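You operate a simulated robot arm through the tools that you are given. There is no shell and no other tool. Be economical: measure what you need, move in short steps, check, and stop when the job is done.

You run a simulated robot arm. Do the job below in one go: nothing can be reset, and whatever is moved stays where it is left.

JOB
Clamp the ochre block, press its gold leaf down and burnish it bright.
Fine: stop up to it, black knob at TIGHT; white pad first, then the polishing stone; both go back. Set down upright: polishing stone with green knob.

Only the result counts: the job must be done as asked and must still hold three seconds after the hand-in. Knocking over, shifting, dropping, spilling or breaking anything else fails it.

ROBOT AND FRAMES
A 7-joint arm with a two-finger parallel gripper, fixed in place. Base frame: the origin is at the foot of the arm, x ahead of it, y to its left, z up; the work surface is at about z = 0. Units: cm, degrees, N and s.
With the tool pointing down near the work surface it reaches from about 22 to 58 cm from the base axis. Its first joint turns from -66.0 to 66.0 degrees. Payload 2.5 kg.
The tool frame sits at the grasp point between the pads (the TCP): z along the fingers, y along the line on which they close. The tips reach 2.3 cm beyond it. The gripper opens to 9.4 cm. The fingers are 3.8 cm wide and 1 cm thick; the gripper's body (5.4 by 9.6 cm) begins 3.9 cm behind the TCP.
Orientation is told as [roll, pitch, yaw] about the base's x, y, z axes, in that order, counted from this pose: with the fingers straight down and closing along the base's y, the tool's x points along the base's -x, its y along +y and its z along -z.

CONTROLS
- The arm moves only by the tool nudge_tool. Its argument "increments" is a list of rows, each a list of 7 numbers: the shift along the base's x, y, z in units of 250 mm (1.0 is 250 mm), then the turn, a rotation vector about the base's x, y, z in units of 120 degrees (1.0 is 120 degrees), then the finger opening in cm, from 0 to 9.4. In form: [[tx, ty, tz, wx, wy, wz, hand], ...]. A call has 1 to 10 rows; each row is the pose to reach, as a shift and turn from the pose commanded when the call began. A call with a number of a shift or a turn outside -1 to 1 is refused whole. Rows are played at 5 a second. More than 5 cm and 8.6 degrees between two rows, or a gripper value outside its range, and nothing of the call is played. A pose out of reach is approached as far as the arm can. The call stops where the force on the tool passes 40 N (or 10 N more than at its start, if that is more) or the arm is blocked; 0.2 s more then pass. The fingers move at their own pace (about 10.8 cm/s each) and stop on an object; they squeeze with about 34 N. The grip force told is the motor's: it shows also when the fingers shut on nothing. Time passes only in rows, and 0.2 s behind the last, so rows that repeat a pose let the fingers close. The reply holds the time, the measured pose of the TCP, the force on the tool along the base axes, the opening and the grip force, in the units named above and with some noise, with the torque about the TCP (base axes, N m) and any sound that the robot's microphone picked up.
- Cameras (640 x 400 px; columns grow to the right, rows downward): "scene" is fixed at [12, -40.02, 56.01]; the picture's right is [0.82, -0.57, 0.00], its down [-0.29, -0.41, -0.86] and it looks along [0.49, 0.71, -0.50] (base axes); focal length 319 px, centre (320, 200). "wrist" rides on the gripper at [8.6, 1.6, -7.5] in the tool frame; the picture's right is [-0.18, 0.98, 0.00], its down [-0.58, -0.11, -0.81] and it looks along [-0.79, -0.15, 0.59] (tool axes); focal length 243 px, centre (320, 200). There is no depth. A picture from a camera that has moved, and an enlarged one, comes with that camera's place and axes in the base frame and with its lens. The place of the scene camera against the robot may be out by one fixed shift of up to 1.2 cm in any direction.
- grab_frame(camera): a new picture of that camera. It takes no simulated time.
- inspect(camera, box): a new picture of the part [left, top, right, bottom] of that camera's present view, enlarged. It takes no simulated time.
- finish_job(): hands the job in; it is judged then, once.

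Go step by step. Nothing tells you positions but the pictures and the camera data: compare them with the known pose of the tool, close in by small moves and look again before you grip or let go. The budget is 120 turns and 68 pictures, counting those below and the enlarged ones. Unless the task says otherwise, let go and move clear before handing in, and close with one line.

The tools are called after "Emit:" by a JSON object that holds its "fn" and its "kwargs". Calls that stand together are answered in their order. nudge_tool: Moves the arm, as the interface text tells. Its arguments: {"type":"object","properties":{"increments":{"type":"array"}},"required":["increments"]} The other tools are called the same way: grab_frame (camera) takes a picture; inspect (camera, box) takes an enlarged picture of a part of a camera's view; finish_job () hands the job in.

At the start:

```text
clock: 0.0
position: [31.48, 12.4, 35.06]
tcp_rot: [0.0, 0.0, 0.1]
wrist_force: [-0.3, 0.5, -1.2]
torque: [-0.03, -0.01, -0.02]
opening: 9.41
gripper_force: 0.1
```

scene: 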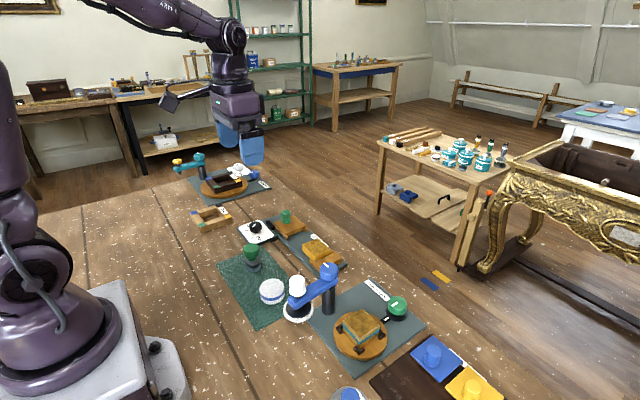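
wrist: 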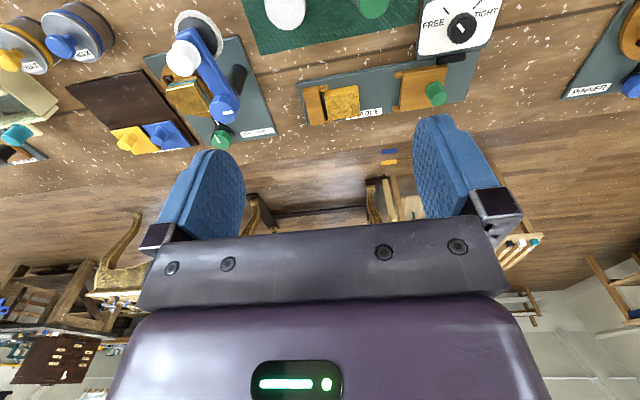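

I see several small fixtures on the table; the ochre block on a rail beside a FREE/TIGHT dial seems to be the one meant. I'll look at enlarged views first.

Emit:
{"fn": "inspect", "kwargs": {"camera": "scene", "box": [160, 140, 360, 265]}}

Emit:
{"fn": "inspect", "kwargs": {"camera": "scene", "box": [210, 230, 430, 368]}}

Emit:
{"fn": "inspect", "kwargs": {"camera": "wrist", "box": [240, 0, 520, 150]}}

Emit:
{"fn": "inspect", "kwargs": {"camera": "wrist", "box": [0, 0, 290, 160]}}

```text
3.20 times, centred on (260, 202) of scene
camera zoom: at [12.0, -40.02, 56.01], right [0.82, -0.57, 0.0], down [-0.29, -0.41, -0.86], along [0.49, 0.71, -0.5], focal length 1020 px, centre (512, 192)
```

zoom: 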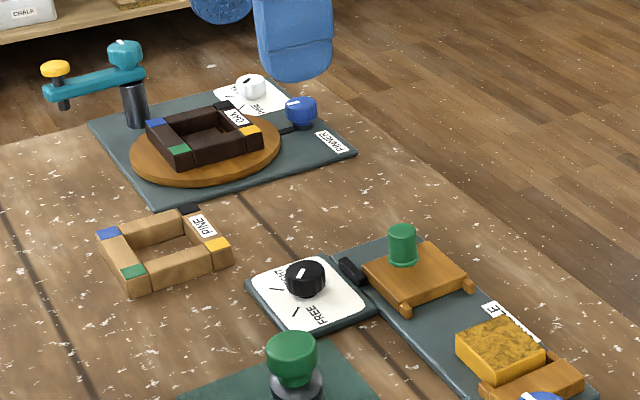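

```text
2.90 times, centred on (320, 299) of scene
camera zoom: at [12.0, -40.02, 56.01], right [0.82, -0.57, 0.0], down [-0.29, -0.41, -0.86], along [0.49, 0.71, -0.5], focal length 924 px, centre (320, -87)
```

zoom: 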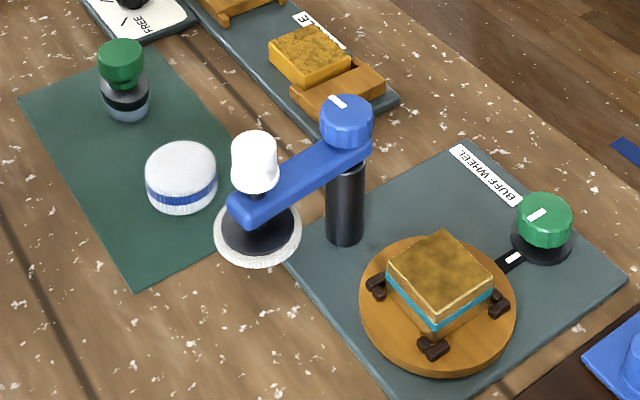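

```text
2.29 times, centred on (380, 75) of wrist
camera zoom: at [22.88, 14.16, 42.58], right [0.18, 0.98, 0.0], down [0.58, -0.11, 0.81], along [0.79, -0.15, -0.59], focal length 555 px, centre (183, 486)
```

zoom: 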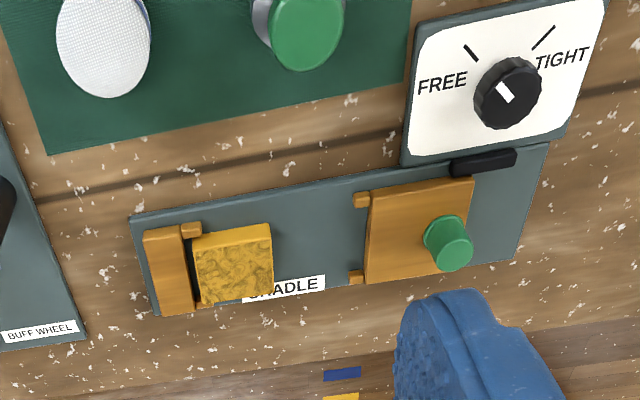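

```text
2.21 times, centred on (145, 80) of wrist
camera zoom: at [22.88, 14.16, 42.58], right [0.18, 0.98, 0.0], down [0.58, -0.11, 0.81], along [0.79, -0.15, -0.59], focal length 535 px, centre (706, 465)
```

zoom: 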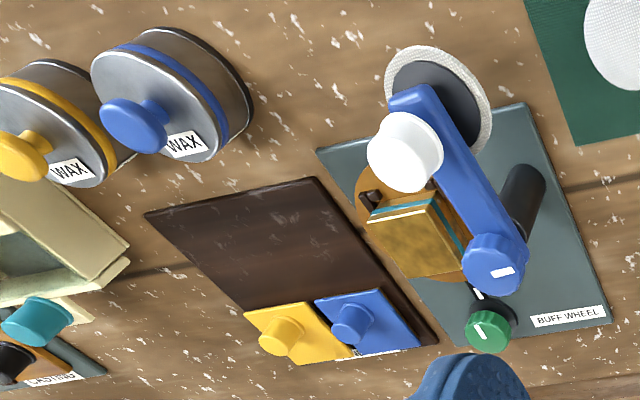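

The CRADLE rail runs along y at x≈48.5. The block is at about (48, 13.4), the sliding stop at y≈27 and the dial at about (41, 31). The white pad and the green-knobbed stone are on the green mat. I'll move closer for a better look.

Emit:
{"fn": "nudge_tool", "kwargs": {"increments": [[0.07, 0.06, -0.1, 0, 0, 0, 9.4], [0.14, 0.12, -0.2, 0, 0, 0, 9.4], [0.21, 0.18, -0.3, 0, 0, 0, 9.4], [0.28, 0.24, -0.4, 0, 0, 0, 9.4], [0.34, 0.3, -0.52, 0, 0, 0, 9.4]]}}

Emit:
{"fn": "grab_frame", "kwargs": {"camera": "wrist"}}

```text
clock: 1.2
position: [39.95, 19.96, 22.0]
tcp_rot: [-0.1, 0.1, 0.0]
wrist_force: [0.1, -0.1, -0.4]
torque: [0.0, 0.02, 0.02]
opening: 9.39
gripper_force: 0.0
```

```text
61 pictures are left
camera wrist: at [31.35, 21.71, 29.45], right [0.18, 0.98, 0.0], down [0.58, -0.11, 0.81], along [0.79, -0.15, -0.59], focal length 243 px, centre (320, 200)
```

wrist: 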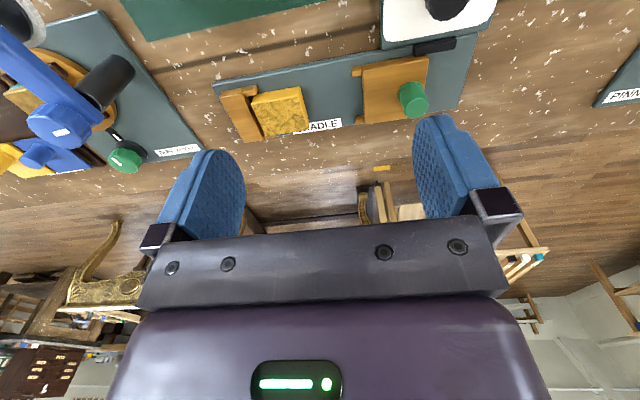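

Emit:
{"fn": "inspect", "kwargs": {"camera": "wrist", "box": [200, 0, 520, 160]}}

Emit:
{"fn": "inspect", "kwargs": {"camera": "scene", "box": [225, 195, 365, 285]}}

```text
2.00 times, centred on (360, 80) of wrist
camera zoom: at [31.35, 21.71, 29.45], right [0.18, 0.98, 0.0], down [0.58, -0.11, 0.81], along [0.79, -0.15, -0.59], focal length 485 px, centre (240, 440)
```

zoom: 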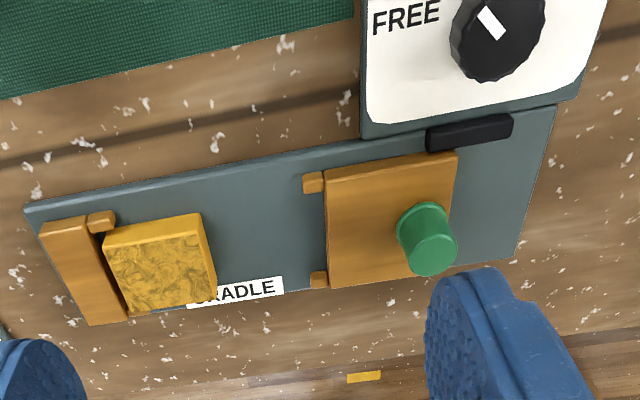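

```text
4.44 times, centred on (295, 240) of scene
camera zoom: at [12.0, -40.02, 56.01], right [0.82, -0.57, 0.0], down [-0.29, -0.41, -0.86], along [0.49, 0.71, -0.5], focal length 1417 px, centre (431, 22)
```

zoom: 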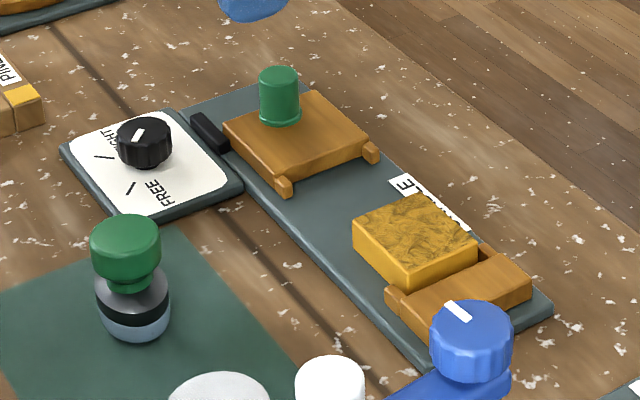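

The stop's knob is at about (48, 29.2), z 2.5–6, its face at y≈23.8, and the block's face at y≈16.8, so the travel is about 7 cm. I'll move over the knob and check.

Emit:
{"fn": "nudge_tool", "kwargs": {"increments": [[0.08, 0.09, -0.1, 0, 0, 0, 9.4], [0.16, 0.18, -0.2, 0, 0, 0, 9.4], [0.24, 0.27, -0.3, 0, 0, 0, 7], [0.322, 0.37, -0.4, 0, 0, 0, 6], [0.322, 0.37, -0.4, 0, 0, 0, 6]]}}

Emit:
{"fn": "grab_frame", "kwargs": {"camera": "wrist"}}

Emit:
{"fn": "inspect", "kwargs": {"camera": "scene", "box": [225, 165, 365, 285]}}

```text
clock: 2.4
position: [48.27, 29.17, 12.03]
tcp_rot: [0.0, 0.0, -0.1]
wrist_force: [-0.1, -0.3, -0.2]
torque: [-0.03, -0.04, 0.02]
opening: 6.01
gripper_force: 0.1
```

```text
58 pictures are left
camera wrist: at [39.58, 30.97, 19.52], right [0.18, 0.98, 0.0], down [0.58, -0.11, 0.81], along [0.79, -0.15, -0.59], focal length 243 px, centre (320, 200)
```

wrist: 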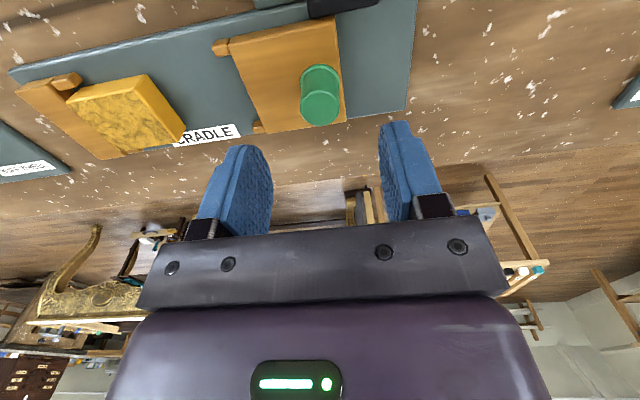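

```text
3.33 times, centred on (295, 225) of scene
camera zoom: at [12.0, -40.02, 56.01], right [0.82, -0.57, 0.0], down [-0.29, -0.41, -0.86], along [0.49, 0.71, -0.5], focal length 1063 px, centre (403, 117)
```

zoom: 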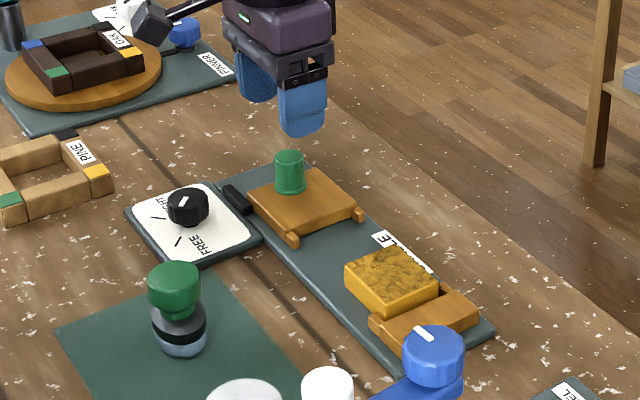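

The knob sits at (48.25, 29.3) with its top at about z 5.9. I'll descend and grip.

Emit:
{"fn": "nudge_tool", "kwargs": {"increments": [[0, 0.005, -0.13, 0, 0, 0, 6], [0, 0.005, -0.26, 0, 0, 0, 6], [0, 0.005, -0.26, 0, 0, 0, 2], [0, 0.005, -0.26, 0, 0, 0, 1], [0, 0.005, -0.26, 0, 0, 0, 1]]}}

Emit:
{"fn": "grab_frame", "kwargs": {"camera": "wrist"}}

```text
clock: 3.6
position: [48.18, 29.18, 5.51]
tcp_rot: [0.0, 0.0, -0.1]
wrist_force: [0.3, -8.4, 1.1]
torque: [0.46, 0.26, -0.05]
opening: 2.53
gripper_force: 44.9
```

```text
56 pictures are left
camera wrist: at [39.5, 30.94, 13.0], right [0.19, 0.98, 0.0], down [0.58, -0.11, 0.81], along [0.79, -0.15, -0.59], focal length 243 px, centre (320, 200)
```

wrist: 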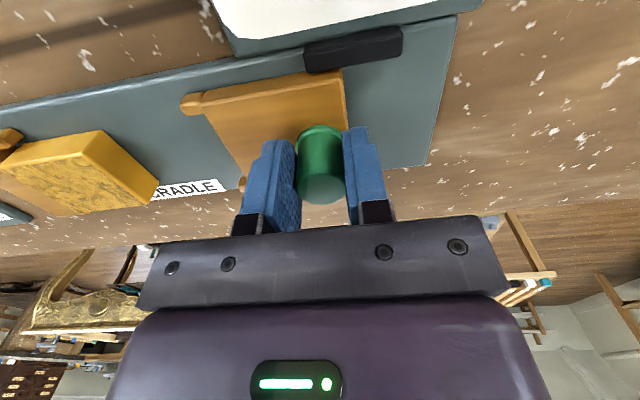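

The knob is gripped. I'll drag the stop along -y toward the block.

Emit:
{"fn": "nudge_tool", "kwargs": {"increments": [[0, -0.04, 0, 0, 0, 0, 1], [0, -0.08, 0, 0, 0, 0, 1], [0, -0.12, 0, 0, 0, 0, 1], [0, -0.16, 0, 0, 0, 0, 1], [0, -0.2, 0, 0, 0, 0, 1], [0, -0.23, 0, 0, 0, 0, 1]]}}

Emit:
{"fn": "grab_frame", "kwargs": {"camera": "wrist"}}

```text
clock: 5.0
position: [48.14, 23.56, 5.68]
tcp_rot: [0.0, -0.1, 0.0]
wrist_force: [18.2, 0.6, -24.9]
torque: [0.59, -0.45, -0.07]
opening: 2.52
gripper_force: 44.5
```

```text
55 pictures are left
camera wrist: at [39.47, 25.22, 13.0], right [0.19, 0.98, 0.0], down [0.58, -0.11, 0.81], along [0.79, -0.15, -0.59], focal length 243 px, centre (320, 200)
```

wrist: 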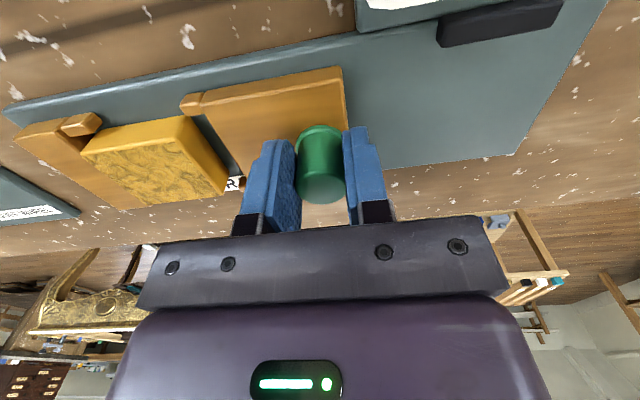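

The stop is near the block, with about 0.8 cm to go. I'll creep on with a small correction for the side load.

Emit:
{"fn": "nudge_tool", "kwargs": {"increments": [[0.003, -0.012, -0.005, 0, 0, 0, 1], [0.003, -0.024, -0.005, 0, 0, 0, 1]]}}

Emit:
{"fn": "inspect", "kwargs": {"camera": "wrist", "box": [0, 50, 360, 250]}}

```text
clock: 5.6
position: [48.06, 22.96, 5.46]
tcp_rot: [-0.1, 0.0, 0.1]
wrist_force: [-2.1, 1.6, -3.1]
torque: [-0.55, -1.0, 0.2]
opening: 2.51
gripper_force: 45.0
```

```text
1.78 times, centred on (180, 150) of wrist
camera zoom: at [39.49, 24.72, 13.04], right [0.18, 0.98, 0.0], down [0.58, -0.11, 0.81], along [0.79, -0.15, -0.59], focal length 431 px, centre (569, 289)
```

zoom: 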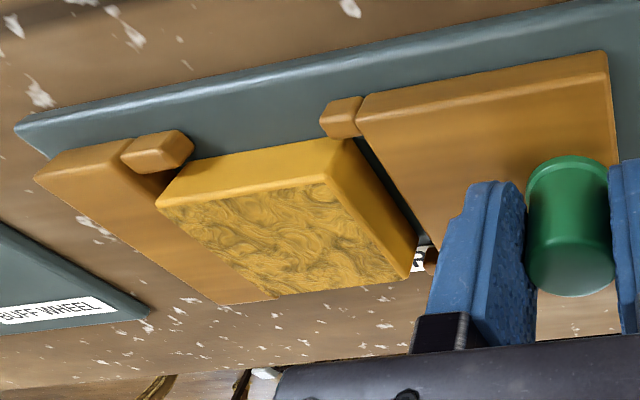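

Emit:
{"fn": "nudge_tool", "kwargs": {"increments": [[0, -0.01, 0, 0, 0, 0, 1], [0, -0.02, 0, 0, 0, 0, 1]]}}

Emit:
{"fn": "inspect", "kwargs": {"camera": "wrist", "box": [0, 50, 360, 250]}}

```text
clock: 6.2
position: [48.03, 22.5, 5.6]
tcp_rot: [0.1, 0.1, 0.0]
wrist_force: [-11.4, 0.2, 11.0]
torque: [-0.49, 0.12, 0.14]
opening: 2.5
gripper_force: 44.9
```

```text
1.78 times, centred on (180, 150) of wrist
camera zoom: at [39.49, 24.21, 13.04], right [0.18, 0.98, 0.0], down [0.58, -0.11, 0.8], along [0.79, -0.15, -0.59], focal length 431 px, centre (569, 289)
```

zoom: 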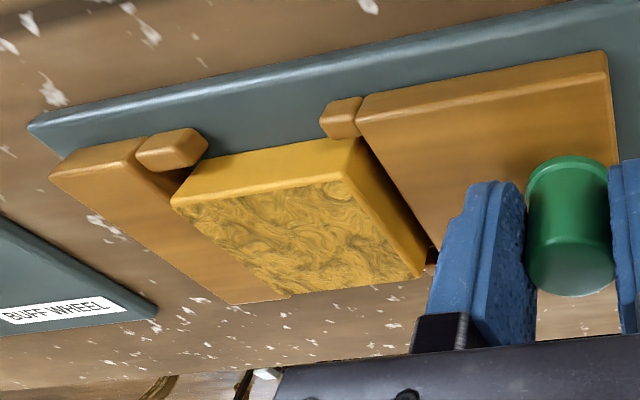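

Emit:
{"fn": "nudge_tool", "kwargs": {"increments": [[-0.002, -0.008, 0.002, 0, 0, 0, 1], [-0.002, -0.016, 0.002, 0, 0, 0, 1], [-0.002, -0.016, 0.002, 0, 0, 0, 1]]}}

Emit:
{"fn": "inspect", "kwargs": {"camera": "wrist", "box": [0, 50, 360, 250]}}

```text
clock: 7.0
position: [48.08, 21.94, 5.46]
tcp_rot: [0.0, 0.1, 0.1]
wrist_force: [-6.5, 1.3, 8.8]
torque: [-0.41, 0.29, -0.08]
opening: 2.51
gripper_force: 44.4
```

```text
1.78 times, centred on (180, 150) of wrist
camera zoom: at [39.47, 23.73, 13.01], right [0.18, 0.98, 0.0], down [0.58, -0.11, 0.81], along [0.79, -0.15, -0.59], focal length 431 px, centre (569, 289)
```

zoom: 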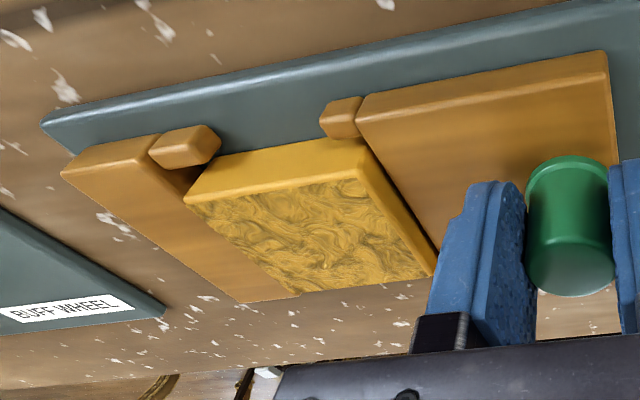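

Emit:
{"fn": "nudge_tool", "kwargs": {"increments": [[-0.002, -0.006, 0, 0, 0, 0, 1], [-0.002, -0.012, 0, 0, 0, 0, 1], [-0.002, -0.018, 0, 0, 0, 0, 1]]}}

Emit:
{"fn": "inspect", "kwargs": {"camera": "wrist", "box": [0, 50, 360, 250]}}

```text
clock: 7.8
position: [48.11, 21.52, 5.54]
tcp_rot: [0.0, -0.2, -0.2]
wrist_force: [4.2, -0.3, 0.1]
torque: [0.42, -0.02, 0.07]
opening: 2.52
gripper_force: 45.1
```

```text
1.78 times, centred on (180, 150) of wrist
camera zoom: at [39.45, 23.29, 12.99], right [0.19, 0.98, 0.0], down [0.58, -0.11, 0.81], along [0.79, -0.15, -0.59], focal length 431 px, centre (569, 289)
```

zoom: 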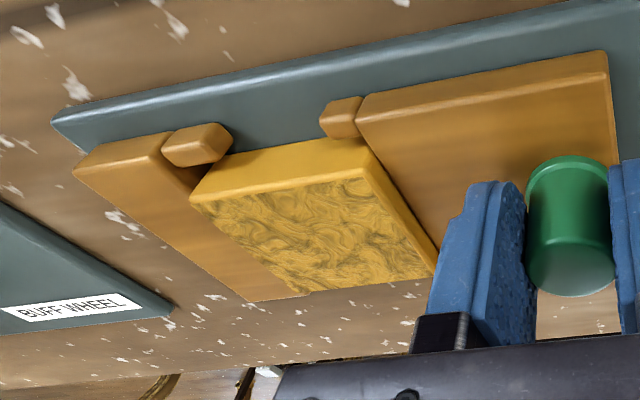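

Emit:
{"fn": "nudge_tool", "kwargs": {"increments": [[0, -0.006, 0, 0, 0, 0, 1], [0, -0.012, 0, 0, 0, 0, 1], [0, -0.018, 0, 0, 0, 0, 1], [0, -0.018, 0, 0, 0, 0, 1]]}}

Emit:
{"fn": "inspect", "kwargs": {"camera": "wrist", "box": [0, 50, 360, 250]}}

```text
clock: 8.8
position: [48.04, 21.05, 5.69]
tcp_rot: [0.0, -0.1, -0.1]
wrist_force: [9.7, 1.2, -3.1]
torque: [-0.43, -0.67, 0.07]
opening: 2.5
gripper_force: 45.3
```

```text
1.78 times, centred on (180, 150) of wrist
camera zoom: at [39.46, 22.84, 13.0], right [0.19, 0.98, 0.0], down [0.58, -0.11, 0.81], along [0.79, -0.15, -0.59], focal length 431 px, centre (569, 289)
```

zoom: 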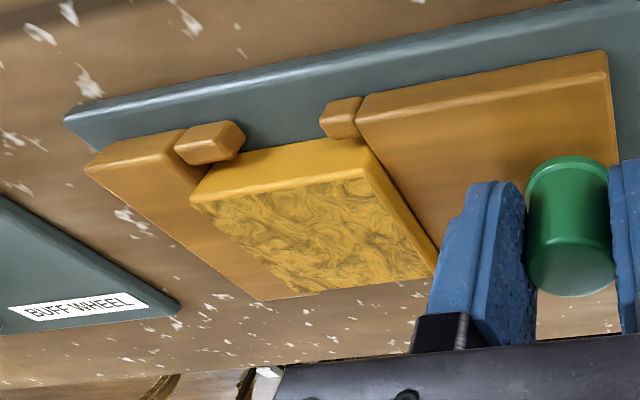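

Emit:
{"fn": "nudge_tool", "kwargs": {"increments": [[0, -0.006, 0, 0, 0, 0, 1], [0, -0.012, 0, 0, 0, 0, 1], [0, -0.018, 0, 0, 0, 0, 1], [0, -0.024, 0, 0, 0, 0, 1], [0, -0.024, 0, 0, 0, 0, 1]]}}

Emit:
{"fn": "inspect", "kwargs": {"camera": "wrist", "box": [0, 50, 360, 250]}}

```text
clock: 9.8
position: [48.0, 20.96, 5.63]
tcp_rot: [0.5, -0.4, 0.2]
wrist_force: [3.5, 3.5, -2.3]
torque: [-0.58, 0.45, -0.05]
opening: 2.54
gripper_force: 45.2
stopped in row 4: the force on the tool passed its limit at 42 N (the readings are from after the stop); the commanded pose is now the measured one
```

```text
1.78 times, centred on (180, 150) of wrist
camera zoom: at [39.39, 22.72, 12.98], right [0.18, 0.98, 0.01], down [0.58, -0.11, 0.81], along [0.8, -0.14, -0.59], focal length 431 px, centre (569, 289)
```

zoom: 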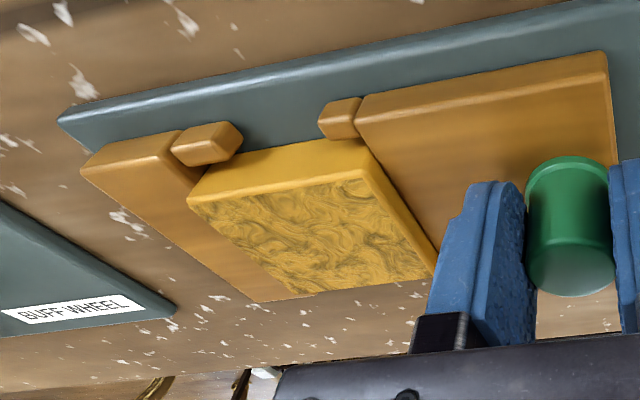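

The block is now snug between the stop and the jaw; the push hit the force limit. One light push more, then release and rise.

Emit:
{"fn": "nudge_tool", "kwargs": {"increments": [[0, -0.004, 0, 0, 0, 0, 1], [0, -0.004, 0, 0, 0, 0, 1]]}}

Emit:
{"fn": "nudge_tool", "kwargs": {"increments": [[0, 0, 0, 0, 0, 0, 4], [0, 0, 0, 0, 0, 0, 4], [0, 0, 0.15, 0, 0, 0, 5], [0, 0, 0.3, -0.004, 0.003, -0.002, 5], [-0.05, 0, 0.4, -0.004, 0.003, -0.002, 5]]}}

Emit:
{"fn": "grab_frame", "kwargs": {"camera": "wrist"}}

```text
clock: 10.4
position: [48.17, 21.02, 5.54]
tcp_rot: [0.7, -0.5, 0.2]
wrist_force: [7.6, 10.9, -9.0]
torque: [-0.57, 0.16, -0.03]
opening: 2.51
gripper_force: 44.4
```

```text
clock: 11.6
position: [46.93, 21.13, 15.51]
tcp_rot: [0.0, 0.1, 0.0]
wrist_force: [-0.6, 0.1, 0.5]
torque: [-0.01, 0.01, -0.02]
opening: 4.97
gripper_force: 0.1
```

```text
48 pictures are left
camera wrist: at [38.2, 22.69, 23.05], right [0.19, 0.98, 0.0], down [0.58, -0.11, 0.81], along [0.79, -0.15, -0.59], focal length 243 px, centre (320, 200)
```

wrist: 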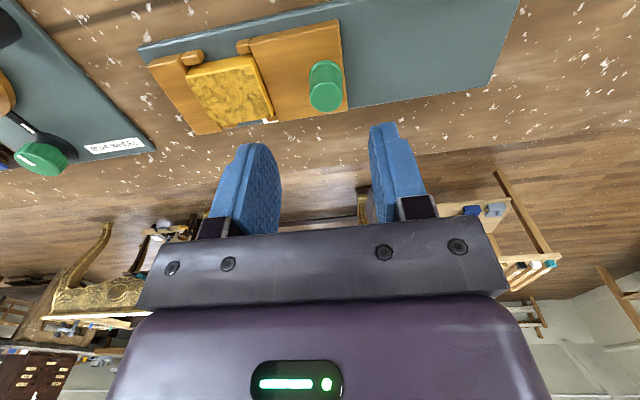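

The clamp is closed. Next I'll go to the dial (about (39.7, 31.5)) and look closely.

Emit:
{"fn": "nudge_tool", "kwargs": {"increments": [[-0.14, 0.1, 0, 0, 0, 0, 5], [-0.28, 0.2, 0, 0, 0, 0, 5], [-0.42, 0.3, 0, 0, 0, 0, 5], [-0.54, 0.4, 0, 0, 0, 0, 5], [-0.54, 0.4, 0, 0, 0, 0, 5]]}}

Emit:
{"fn": "grab_frame", "kwargs": {"camera": "wrist"}}

Emit:
{"fn": "inspect", "kwargs": {"camera": "wrist", "box": [220, 20, 420, 145]}}

```text
clock: 12.8
position: [33.14, 30.92, 15.59]
tcp_rot: [0.0, -0.1, 0.0]
wrist_force: [0.5, 0.0, -0.3]
torque: [0.0, 0.01, 0.0]
opening: 5.01
gripper_force: 0.0
```

```text
47 pictures are left
camera wrist: at [24.7, 32.65, 23.11], right [0.19, 0.98, 0.0], down [0.58, -0.11, 0.81], along [0.79, -0.15, -0.59], focal length 243 px, centre (320, 200)
```

wrist: 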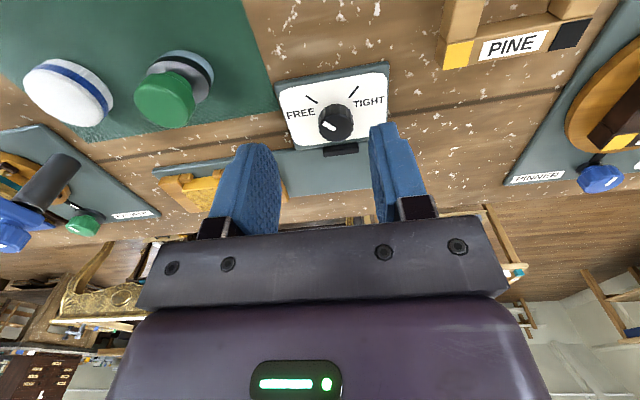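

```text
3.20 times, centred on (320, 82) of wrist
camera zoom: at [24.7, 32.65, 23.11], right [0.19, 0.98, 0.0], down [0.58, -0.11, 0.81], along [0.79, -0.15, -0.59], focal length 776 px, centre (320, 576)
```

zoom: 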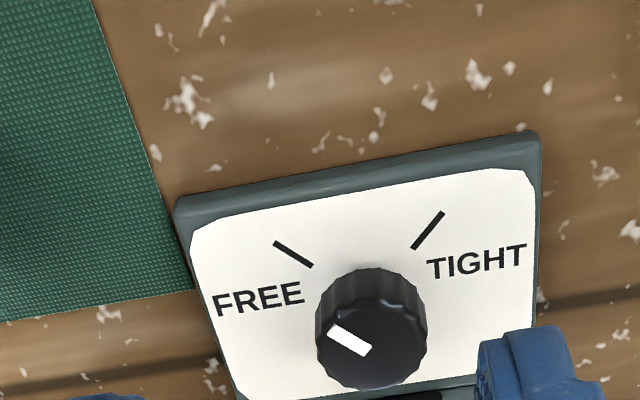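

The dial's pointer is at FREE (45°), its centre at about (39.7, 31.4), and TIGHT is 90° clockwise seen from above. I'll position over it with yaw +45° first.

Emit:
{"fn": "nudge_tool", "kwargs": {"increments": [[0.044, 0.003, -0.03, 0, 0, 0.0625, 6], [0.088, 0.006, -0.06, 0, 0, 0.125, 6], [0.132, 0.009, -0.09, 0, 0, 0.1875, 6], [0.176, 0.012, -0.12, 0, 0, 0.25, 6], [0.22, 0.015, -0.15, 0, 0, 0.3125, 6], [0.262, 0.019, -0.18, 0, 0, 0.375, 6], [0.262, 0.019, -0.18, 0, 0, 0.375, 6]]}}

Emit:
{"fn": "grab_frame", "kwargs": {"camera": "wrist"}}

```text
clock: 14.4
position: [40.01, 31.34, 11.12]
tcp_rot: [0.0, 0.0, 45.1]
wrist_force: [-0.1, 0.3, 0.7]
torque: [0.04, 0.02, 0.0]
opening: 6.0
gripper_force: 0.2
```

```text
45 pictures are left
camera wrist: at [32.69, 26.51, 18.55], right [-0.57, 0.82, 0.0], down [0.49, 0.33, 0.81], along [0.67, 0.46, -0.59], focal length 243 px, centre (320, 200)
```

wrist: 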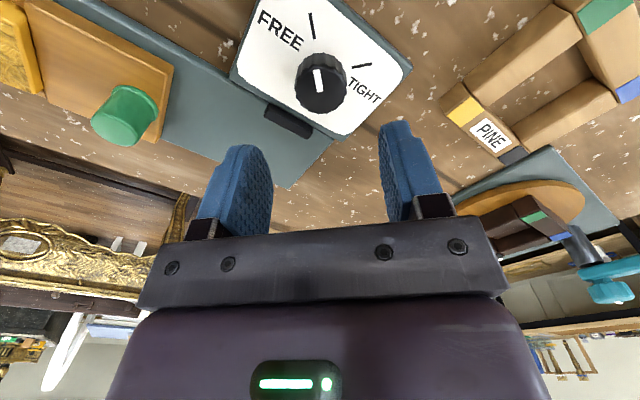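

Emit:
{"fn": "nudge_tool", "kwargs": {"increments": [[-0.006, 0, -0.14, 0, 0, 0, 6], [-0.006, 0, -0.284, 0, 0, 0, 6], [-0.006, 0, -0.284, 0, 0, 0, 2], [-0.006, 0, -0.284, 0, 0, 0, 2], [-0.006, 0, -0.284, 0, 0, 0, 2]]}}

Emit:
{"fn": "inspect", "kwargs": {"camera": "wrist", "box": [220, 20, 420, 220]}}

```text
clock: 15.6
position: [39.98, 31.33, 4.02]
tcp_rot: [0.0, 0.0, 44.9]
wrist_force: [4.0, -0.3, -2.5]
torque: [-0.12, 0.32, 0.02]
opening: 3.38
gripper_force: 44.6
```

```text
2.00 times, centred on (320, 120) of wrist
camera zoom: at [32.58, 26.58, 11.44], right [-0.56, 0.83, 0.0], down [0.49, 0.33, 0.81], along [0.67, 0.45, -0.59], focal length 485 px, centre (320, 360)
```

zoom: 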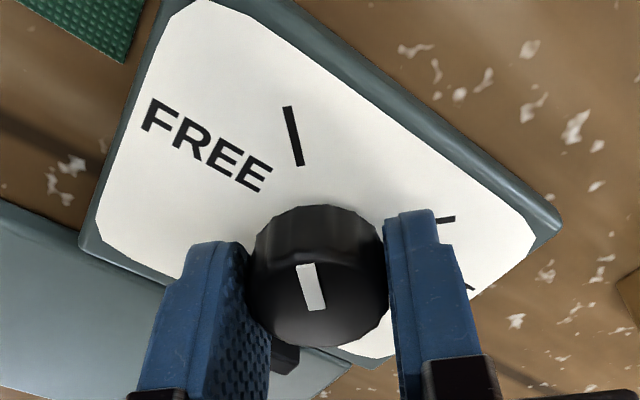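

The dial knob is gripped, opening 3.38. I'll turn it clockwise.

Emit:
{"fn": "nudge_tool", "kwargs": {"increments": [[0, 0, 0, 0, 0, -0.0625, 2], [0, 0, 0, 0, 0, -0.125, 2], [0, 0, 0, 0, 0, -0.1875, 2], [0, 0, 0, 0, 0, -0.25, 2], [0, 0, 0, 0, 0, -0.3125, 2], [0, 0, 0, 0, 0, -0.375, 2], [0, 0, 0, 0, 0, -0.4375, 2], [0, 0, 0, 0, 0, -0.5, 2], [0, 0, 0, 0, 0, -0.5625, 2], [0, 0, 0, 0, 0, -0.625, 2]]}}

Emit:
{"fn": "inspect", "kwargs": {"camera": "wrist", "box": [220, 20, 420, 220]}}

```text
clock: 17.8
position: [39.9, 31.25, 4.07]
tcp_rot: [-0.1, -0.1, -30.5]
wrist_force: [15.2, -13.2, -1.5]
torque: [0.6, -0.41, -0.01]
opening: 3.37
gripper_force: 44.8
```

```text
2.00 times, centred on (320, 120) of wrist
camera zoom: at [33.23, 37.12, 11.43], right [0.66, 0.75, 0.0], down [0.45, -0.39, 0.81], along [0.61, -0.53, -0.59], focal length 485 px, centre (320, 360)
```

zoom: 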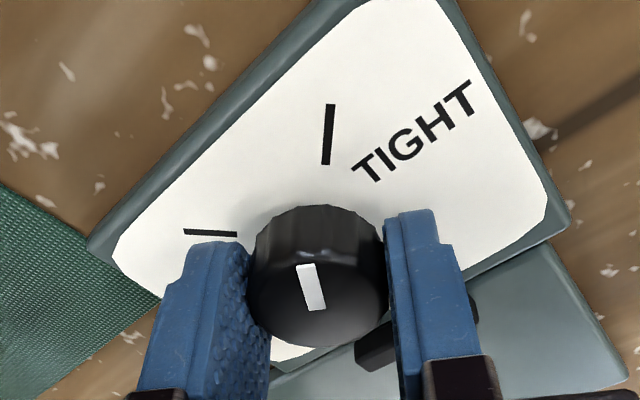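

Emit:
{"fn": "nudge_tool", "kwargs": {"increments": [[0, 0, 0, 0, 0, -0.0625, 2], [0, 0, 0, 0, 0, -0.125, 2], [0, 0, 0, 0, 0, -0.125, 2]]}}

Emit:
{"fn": "inspect", "kwargs": {"camera": "wrist", "box": [220, 20, 420, 220]}}

```text
clock: 18.6
position: [39.98, 31.25, 3.97]
tcp_rot: [-0.1, -0.2, -45.3]
wrist_force: [7.5, -20.9, 11.1]
torque: [0.38, 0.05, 0.22]
opening: 3.38
gripper_force: 45.1
```

```text
2.00 times, centred on (320, 120) of wrist
camera zoom: at [34.92, 38.62, 11.43], right [0.83, 0.56, 0.0], down [0.33, -0.49, 0.81], along [0.45, -0.67, -0.59], focal length 485 px, centre (320, 360)
```

zoom: 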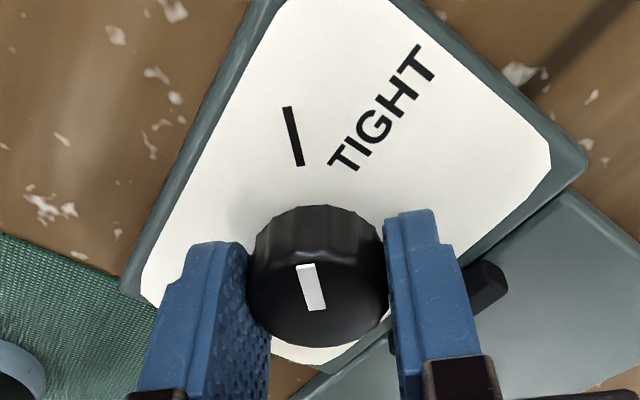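

The pointer is now on TIGHT. I'll release, rise, straighten the wrist and go to look at the pad and the stone.

Emit:
{"fn": "nudge_tool", "kwargs": {"increments": [[0, 0, 0, 0, 0, 0, 5.5], [0, 0, 0, 0, 0, 0, 5.5], [0, 0, 0.16, 0, 0, 0, 5.5], [0, 0, 0.34, 0, 0, 0, 5.5], [0, 0, 0.52, 0, 0, 0, 5.5], [0, 0, 0.6, 0, 0, 0.0625, 7]]}}

Emit:
{"fn": "nudge_tool", "kwargs": {"increments": [[-0.09, -0.13, 0, 0, 0, 0.0625, 8], [-0.18, -0.26, 0, 0, 0, 0.125, 9.4], [-0.27, -0.39, 0, 0, 0, 0.1875, 9.4], [-0.36, -0.52, 0, 0, 0, 0.25, 9.4], [-0.45, -0.65, 0, 0, 0, 0.3125, 9.4], [-0.54, -0.77, 0, 0, 0, 0.3125, 9.4], [-0.54, -0.77, 0, 0, 0, 0.3125, 9.4]]}}

Emit:
{"fn": "grab_frame", "kwargs": {"camera": "wrist"}}

Emit:
{"fn": "inspect", "kwargs": {"camera": "scene", "box": [210, 195, 370, 335]}}

```text
clock: 20.0
position: [39.72, 31.42, 18.84]
tcp_rot: [0.0, 0.0, -37.7]
wrist_force: [-0.4, -0.7, 0.3]
torque: [0.02, -0.04, 0.0]
opening: 6.99
gripper_force: 0.0
```

```text
clock: 21.6
position: [26.27, 12.27, 18.94]
tcp_rot: [0.0, -0.1, 0.0]
wrist_force: [0.5, 0.4, 0.5]
torque: [0.0, 0.02, 0.02]
opening: 9.43
gripper_force: 0.1
```

```text
41 pictures are left
camera wrist: at [17.61, 13.93, 26.4], right [0.18, 0.98, 0.0], down [0.58, -0.11, 0.81], along [0.79, -0.15, -0.59], focal length 243 px, centre (320, 200)
```

wrist: 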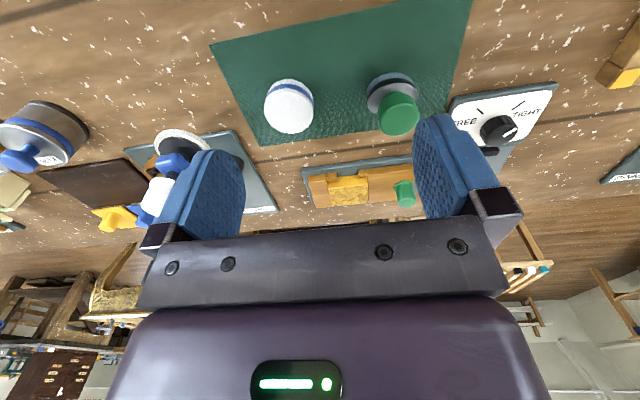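

```text
2.86 times, centred on (290, 265) of scene
camera zoom: at [12.0, -40.02, 56.01], right [0.82, -0.57, 0.0], down [-0.29, -0.41, -0.86], along [0.49, 0.71, -0.5], focal length 911 px, centre (406, 14)
```

zoom: 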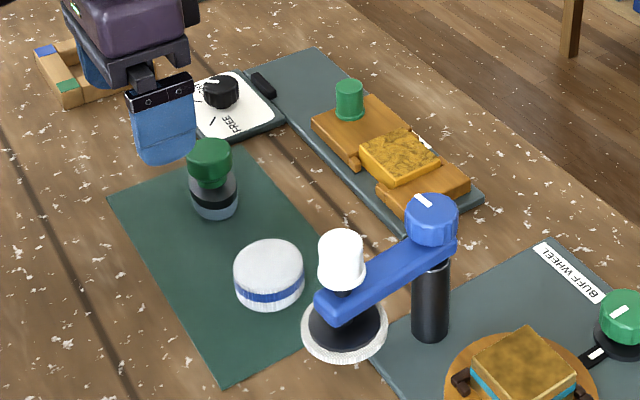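

Emit:
{"fn": "inspect", "kwargs": {"camera": "wrist", "box": [230, 50, 450, 160]}}

Emit:
{"fn": "inspect", "kwargs": {"camera": "scene", "box": [250, 230, 350, 330]}}

```text
2.91 times, centred on (340, 105) of wrist
camera zoom: at [17.61, 13.93, 26.4], right [0.18, 0.98, 0.0], down [0.58, -0.11, 0.81], along [0.79, -0.15, -0.59], focal length 706 px, centre (262, 476)
```

zoom: 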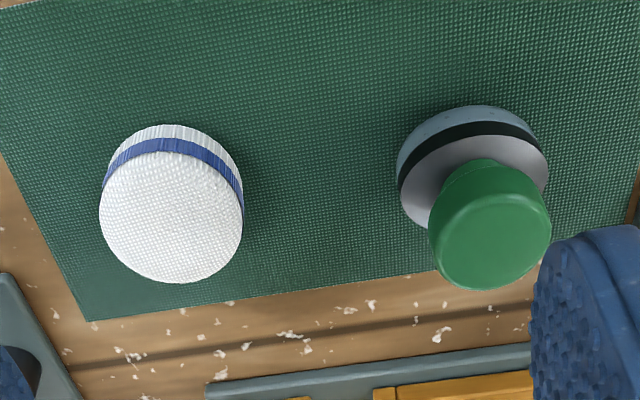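

```text
4.00 times, centred on (300, 280) of scene
camera zoom: at [12.0, -40.02, 56.01], right [0.82, -0.57, 0.0], down [-0.29, -0.41, -0.86], along [0.49, 0.71, -0.5], focal length 1276 px, centre (400, -120)
```

zoom: 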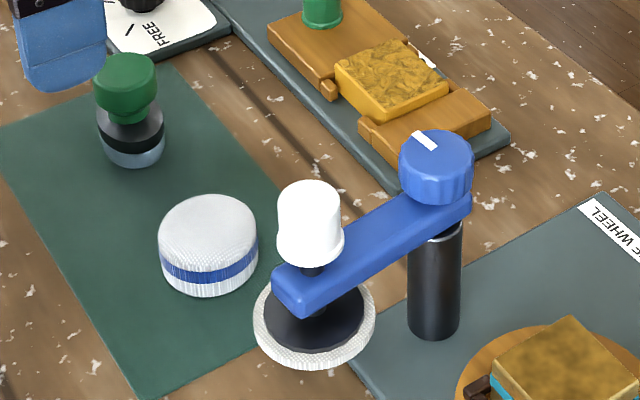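

The white pad (≈5.3 cm across, ≈2.3 high) is at about (32.9, 7.8). The stone is at about (33, 18.8). I'll move over the pad.

Emit:
{"fn": "nudge_tool", "kwargs": {"increments": [[0.09, -0.06, -0.12, 0, 0, 0, 8], [0.18, -0.12, -0.24, 0, 0, 0, 8], [0.265, -0.178, -0.356, 0, 0, 0, 8], [0.265, -0.178, -0.356, 0, 0, 0, 8]]}}

Emit:
{"fn": "grab_frame", "kwargs": {"camera": "wrist"}}

```text
clock: 22.6
position: [32.87, 7.72, 10.08]
tcp_rot: [0.0, 0.0, -0.1]
wrist_force: [0.1, 0.0, -0.4]
torque: [0.02, 0.02, -0.02]
opening: 7.99
gripper_force: 0.1
```

```text
37 pictures are left
camera wrist: at [24.28, 9.48, 17.52], right [0.19, 0.98, 0.0], down [0.58, -0.11, 0.81], along [0.79, -0.15, -0.59], focal length 243 px, centre (320, 200)
```

wrist: 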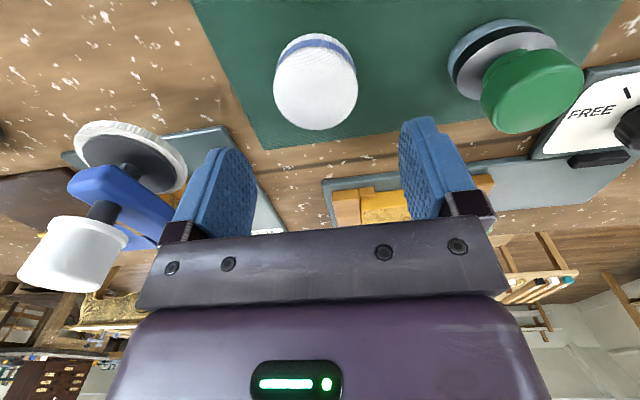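

Emit:
{"fn": "nudge_tool", "kwargs": {"increments": [[-0.007, -0.003, -0.14, 0, 0, 0, 8], [-0.007, -0.003, -0.279, 0, 0, 0, 8], [-0.007, -0.003, -0.279, 0, 0, 0, 4], [-0.007, -0.003, -0.279, 0, 0, 0, 4], [-0.007, -0.003, -0.279, 0, 0, 0, 4]]}}

Emit:
{"fn": "grab_frame", "kwargs": {"camera": "wrist"}}

```text
clock: 23.8
position: [32.74, 7.7, 3.05]
tcp_rot: [0.1, 0.0, -0.1]
wrist_force: [0.0, -0.5, 1.0]
torque: [-0.01, 0.0, -0.03]
opening: 5.21
gripper_force: 33.8
```

```text
36 pictures are left
camera wrist: at [24.0, 9.42, 10.55], right [0.19, 0.98, 0.0], down [0.58, -0.11, 0.81], along [0.79, -0.15, -0.59], focal length 243 px, centre (320, 200)
```

wrist: 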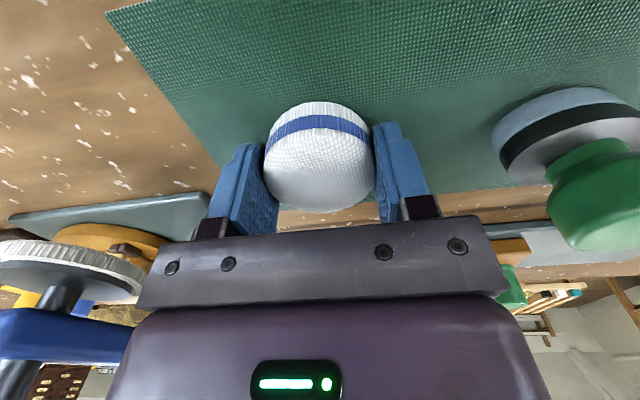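

The pad is gripped at (32.74, 7.7, 3.05). I'll lift it and carry it over the block.

Emit:
{"fn": "nudge_tool", "kwargs": {"increments": [[0, 0, 0.1, 0, 0, 0, 4], [0, 0, 0.24, 0, 0, 0, 4], [0, 0, 0.38, 0, 0, 0, 4], [0.16, 0.05, 0.38, 0, 0, 0, 4], [0.32, 0.1, 0.38, 0, 0, 0, 4], [0.48, 0.15, 0.38, 0, 0, 0, 4], [0.61, 0.196, 0.38, 0, 0, 0, 4], [0.61, 0.196, 0.38, 0, 0, 0, 4]]}}

Emit:
{"fn": "grab_frame", "kwargs": {"camera": "wrist"}}

Emit:
{"fn": "inspect", "kwargs": {"camera": "scene", "box": [250, 160, 390, 290]}}

```text
clock: 25.6
position: [48.01, 12.41, 12.63]
tcp_rot: [0.0, 0.0, -0.1]
wrist_force: [-0.1, 0.6, 0.1]
torque: [-0.01, -0.02, 0.0]
opening: 5.2
gripper_force: 33.7
```

```text
35 pictures are left
camera wrist: at [39.37, 14.33, 20.07], right [0.19, 0.98, 0.0], down [0.58, -0.11, 0.81], along [0.79, -0.15, -0.59], focal length 243 px, centre (320, 200)
```

wrist: 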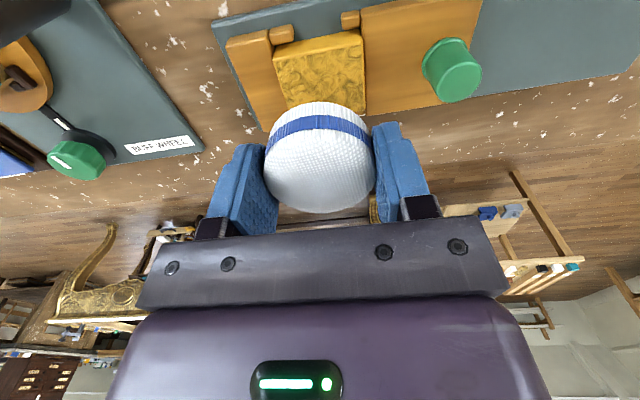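

```text
3.08 times, centred on (320, 225) of scene
camera zoom: at [12.0, -40.02, 56.01], right [0.82, -0.57, 0.0], down [-0.29, -0.41, -0.86], along [0.49, 0.71, -0.5], focal length 981 px, centre (320, 123)
```

zoom: 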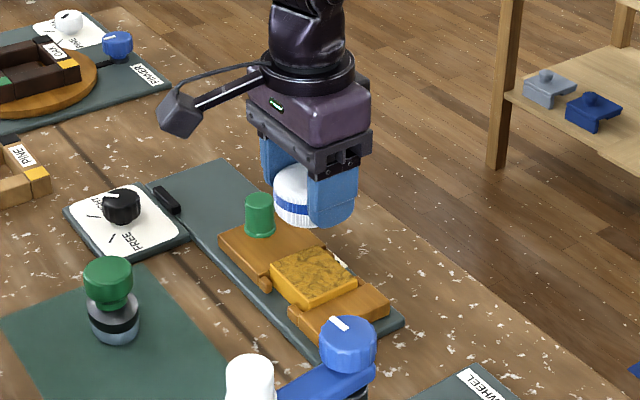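

I'll centre over the block (48.1, 13.0) and come down to just above it.

Emit:
{"fn": "nudge_tool", "kwargs": {"increments": [[0.003, 0.022, -0.08, 0, 0, 0, 4], [0.003, 0.022, -0.15, 0, 0, 0, 4], [0.003, 0.022, -0.2, 0, 0, 0, 4], [0.003, 0.022, -0.2, 0, 0, 0, 4]]}}

Emit:
{"fn": "inspect", "kwargs": {"camera": "scene", "box": [270, 190, 350, 270]}}

Emit:
{"fn": "inspect", "kwargs": {"camera": "wrist", "box": [200, 0, 440, 220]}}

```text
clock: 26.6
position: [48.14, 13.05, 7.55]
tcp_rot: [-0.1, 0.1, 0.0]
wrist_force: [0.4, 0.1, -0.5]
torque: [-0.02, 0.04, -0.01]
opening: 5.19
gripper_force: 33.9
```

```text
5.00 times, centred on (310, 230) of scene
camera zoom: at [12.0, -40.02, 56.01], right [0.82, -0.57, 0.0], down [-0.29, -0.41, -0.86], along [0.49, 0.71, -0.5], focal length 1594 px, centre (370, 50)
```

zoom: 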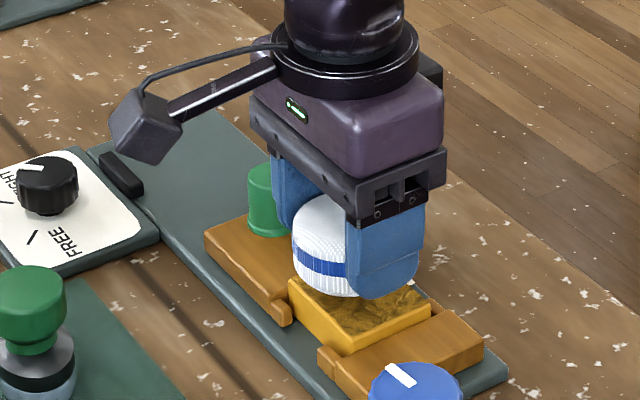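

```text
1.82 times, centred on (320, 110) of wrist
camera zoom: at [39.42, 14.84, 15.05], right [0.19, 0.98, 0.0], down [0.58, -0.11, 0.81], along [0.79, -0.15, -0.59], focal length 441 px, centre (320, 364)
```

zoom: 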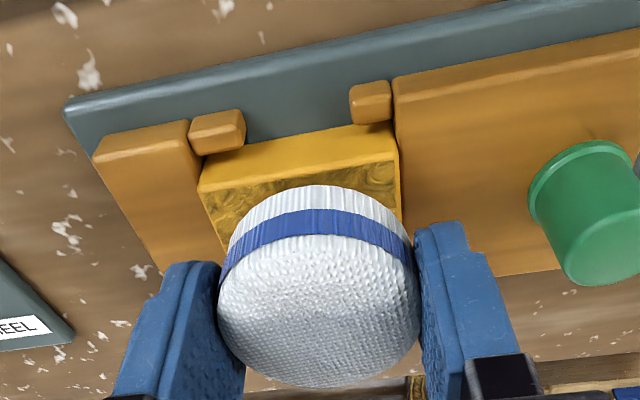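

Emit:
{"fn": "nudge_tool", "kwargs": {"increments": [[0, 0, -0.012, 0, 0, 0, 4], [0, 0, -0.024, 0, 0, 0, 4], [0, 0, -0.036, 0, 0, 0, 4], [0, 0, -0.036, 0, 0, 0, 4]]}}

```text
clock: 27.6
position: [47.96, 13.16, 6.62]
tcp_rot: [0.0, 0.0, 0.0]
wrist_force: [0.1, 0.0, 0.3]
torque: [0.0, -0.03, -0.01]
opening: 5.21
gripper_force: 33.9
```

Emit:
{"fn": "nudge_tool", "kwargs": {"increments": [[0, 0, -0.006, 0, 0, 0, 4], [0, 0, -0.012, 0, 0, 0, 4], [0, 0, -0.012, 0, 0, 0, 4]]}}

```text
clock: 28.4
position: [48.03, 13.0, 6.37]
tcp_rot: [0.0, 0.0, -0.1]
wrist_force: [0.4, 0.0, -0.9]
torque: [-0.03, -0.01, 0.0]
opening: 5.2
gripper_force: 33.9
```

Emit:
{"fn": "nudge_tool", "kwargs": {"increments": [[0, 0, -0.006, 0, 0, 0, 4], [0, 0, -0.012, 0, 0, 0, 4], [0, 0, -0.012, 0, 0, 0, 4]]}}

```text
clock: 29.2
position: [48.08, 13.03, 6.27]
tcp_rot: [0.1, -0.1, -0.1]
wrist_force: [-5.8, -2.1, 22.5]
torque: [-0.13, 0.27, 0.0]
opening: 5.19
gripper_force: 33.7
```

The pad made contact at z≈6.25 with 22 N. I'll hold it briefly, then lift off and look at the leaf.

Emit:
{"fn": "nudge_tool", "kwargs": {"increments": [[0, 0, 0, 0, 0, 0, 4], [0, 0, 0, 0, 0, 0, 4], [0, 0, 0, 0, 0, 0, 4], [0, 0, 0.04, 0, 0, 0, 4], [0, 0, 0.2, 0, 0, 0, 4], [-0.12, 0, 0.3, 0, 0, 0, 4], [-0.24, 0, 0.3, 0, 0, 0, 4]]}}

Emit:
{"fn": "inspect", "kwargs": {"camera": "wrist", "box": [200, 0, 440, 220]}}

```text
clock: 30.8
position: [41.88, 13.07, 13.64]
tcp_rot: [0.0, 0.0, -0.1]
wrist_force: [-0.6, -0.1, -0.3]
torque: [-0.03, -0.02, -0.03]
opening: 5.23
gripper_force: 33.6
```

```text
1.82 times, centred on (320, 110) of wrist
camera zoom: at [33.29, 14.85, 21.09], right [0.19, 0.98, 0.0], down [0.58, -0.11, 0.81], along [0.79, -0.15, -0.59], focal length 441 px, centre (320, 364)
```

zoom: 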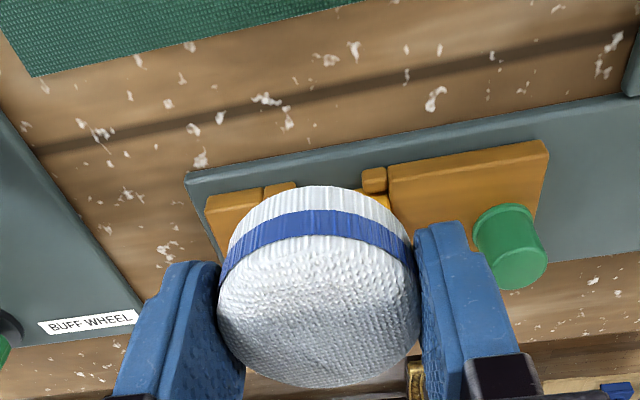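

Emit:
{"fn": "inspect", "kwargs": {"camera": "scene", "box": [280, 205, 360, 275]}}

```text
5.71 times, centred on (320, 240) of scene
camera zoom: at [12.0, -40.02, 56.01], right [0.82, -0.57, 0.0], down [-0.29, -0.41, -0.86], along [0.49, 0.71, -0.5], focal length 1822 px, centre (320, -29)
```

zoom: 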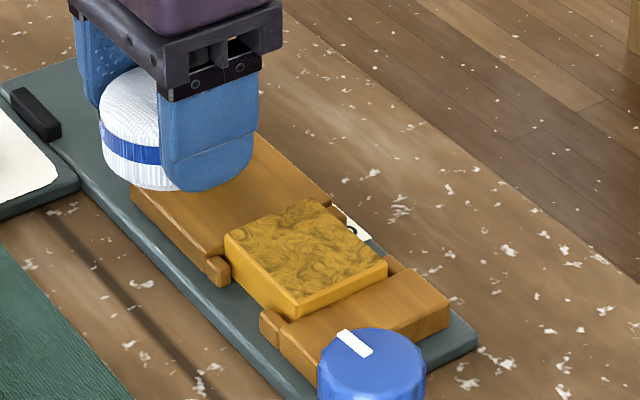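

The leaf looks unchanged, so I'll press again more firmly and longer.

Emit:
{"fn": "nudge_tool", "kwargs": {"increments": [[0.12, 0, 0, 0, 0, 0, 4], [0.24, 0, 0, 0, 0, 0, 4], [0.24, 0, -0.14, 0, 0, 0, 4], [0.24, 0, -0.27, 0, 0, 0, 4], [0.24, 0, -0.29, 0, 0, 0, 4], [0.24, 0, -0.3, 0, 0, 0, 4], [0.24, 0, -0.304, 0, 0, 0, 4], [0.24, 0, -0.304, 0, 0, 0, 4], [0.24, 0, -0.304, 0, 0, 0, 4], [0.24, 0, -0.304, 0, 0, 0, 4]]}}

```text
clock: 33.0
position: [48.16, 13.19, 6.26]
tcp_rot: [0.1, -0.4, -0.1]
wrist_force: [-1.9, 0.3, 27.1]
torque: [-0.17, 0.15, -0.07]
opening: 5.18
gripper_force: 34.0
```

Emit:
{"fn": "nudge_tool", "kwargs": {"increments": [[0, 0, -0.003, 0, 0, 0, 4], [0, 0, -0.003, 0, 0, 0, 4], [0, 0, -0.003, 0, 0, 0, 4], [0, 0, -0.003, 0, 0, 0, 4], [0, 0, -0.003, 0, 0, 0, 4]]}}

Emit:
{"fn": "nudge_tool", "kwargs": {"increments": [[0, 0, 0.04, 0, 0, 0, 4], [0, 0, 0.2, 0, 0, 0, 4], [-0.12, 0, 0.3, 0, 0, 0, 4], [-0.24, 0, 0.3, 0, 0, 0, 4]]}}

Emit:
{"fn": "inspect", "kwargs": {"camera": "scene", "box": [280, 205, 360, 275]}}

```text
clock: 34.2
position: [48.04, 13.01, 6.22]
tcp_rot: [0.2, -0.3, -0.2]
wrist_force: [2.8, 1.6, 28.6]
torque: [-0.21, 0.01, -0.01]
opening: 5.21
gripper_force: 34.0
```

```text
clock: 35.2
position: [41.93, 13.03, 13.46]
tcp_rot: [0.0, 0.1, -0.2]
wrist_force: [0.7, 0.2, -0.1]
torque: [0.02, 0.0, 0.0]
opening: 5.19
gripper_force: 33.7
```

```text
5.71 times, centred on (320, 240) of scene
camera zoom: at [12.0, -40.02, 56.01], right [0.82, -0.57, 0.0], down [-0.29, -0.41, -0.86], along [0.49, 0.71, -0.5], focal length 1822 px, centre (320, -29)
```

zoom: 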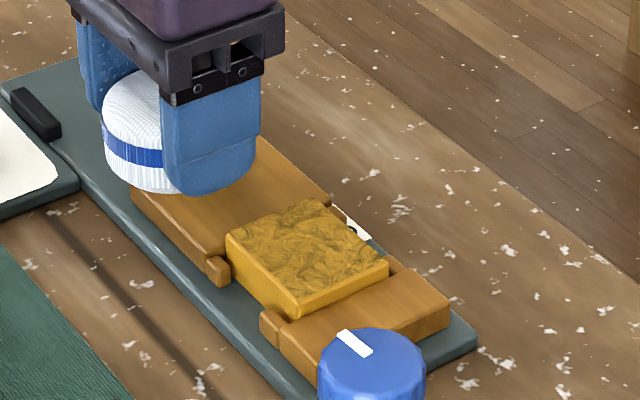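

The crinkles look a bit fainter, so working the pad over the leaf seems to count. I'll press again with gentle strokes along the clamp direction.

Emit:
{"fn": "nudge_tool", "kwargs": {"increments": [[0.12, 0, 0, 0, 0, 0, 4], [0.24, 0, 0, 0, 0, 0, 4], [0.24, 0, -0.14, 0, 0, 0, 4], [0.24, 0, -0.27, 0, 0, 0, 4], [0.24, 0, -0.285, 0, 0, 0, 4], [0.24, 0, -0.294, 0, 0, 0, 4], [0.24, 0.02, -0.294, 0, 0, 0, 4], [0.24, 0.04, -0.294, 0, 0, 0, 4], [0.24, 0.02, -0.294, 0, 0, 0, 4]]}}

Emit:
{"fn": "nudge_tool", "kwargs": {"increments": [[0, -0.02, 0, 0, 0, 0, 4], [0, -0.04, 0, 0, 0, 0, 4], [0, -0.06, 0, 0, 0, 0, 4], [0, -0.04, 0, 0, 0, 0, 4], [0, -0.02, 0, 0, 0, 0, 4]]}}

```text
clock: 37.2
position: [48.09, 13.89, 6.11]
tcp_rot: [0.3, -0.2, 0.0]
wrist_force: [2.5, 6.4, 13.3]
torque: [0.04, -0.16, 0.05]
opening: 5.22
gripper_force: 34.1
```

```text
clock: 38.4
position: [48.14, 12.78, 6.18]
tcp_rot: [-0.3, 0.0, -0.3]
wrist_force: [0.6, -11.3, 24.1]
torque: [-0.31, -0.02, -0.02]
opening: 5.19
gripper_force: 34.2
```

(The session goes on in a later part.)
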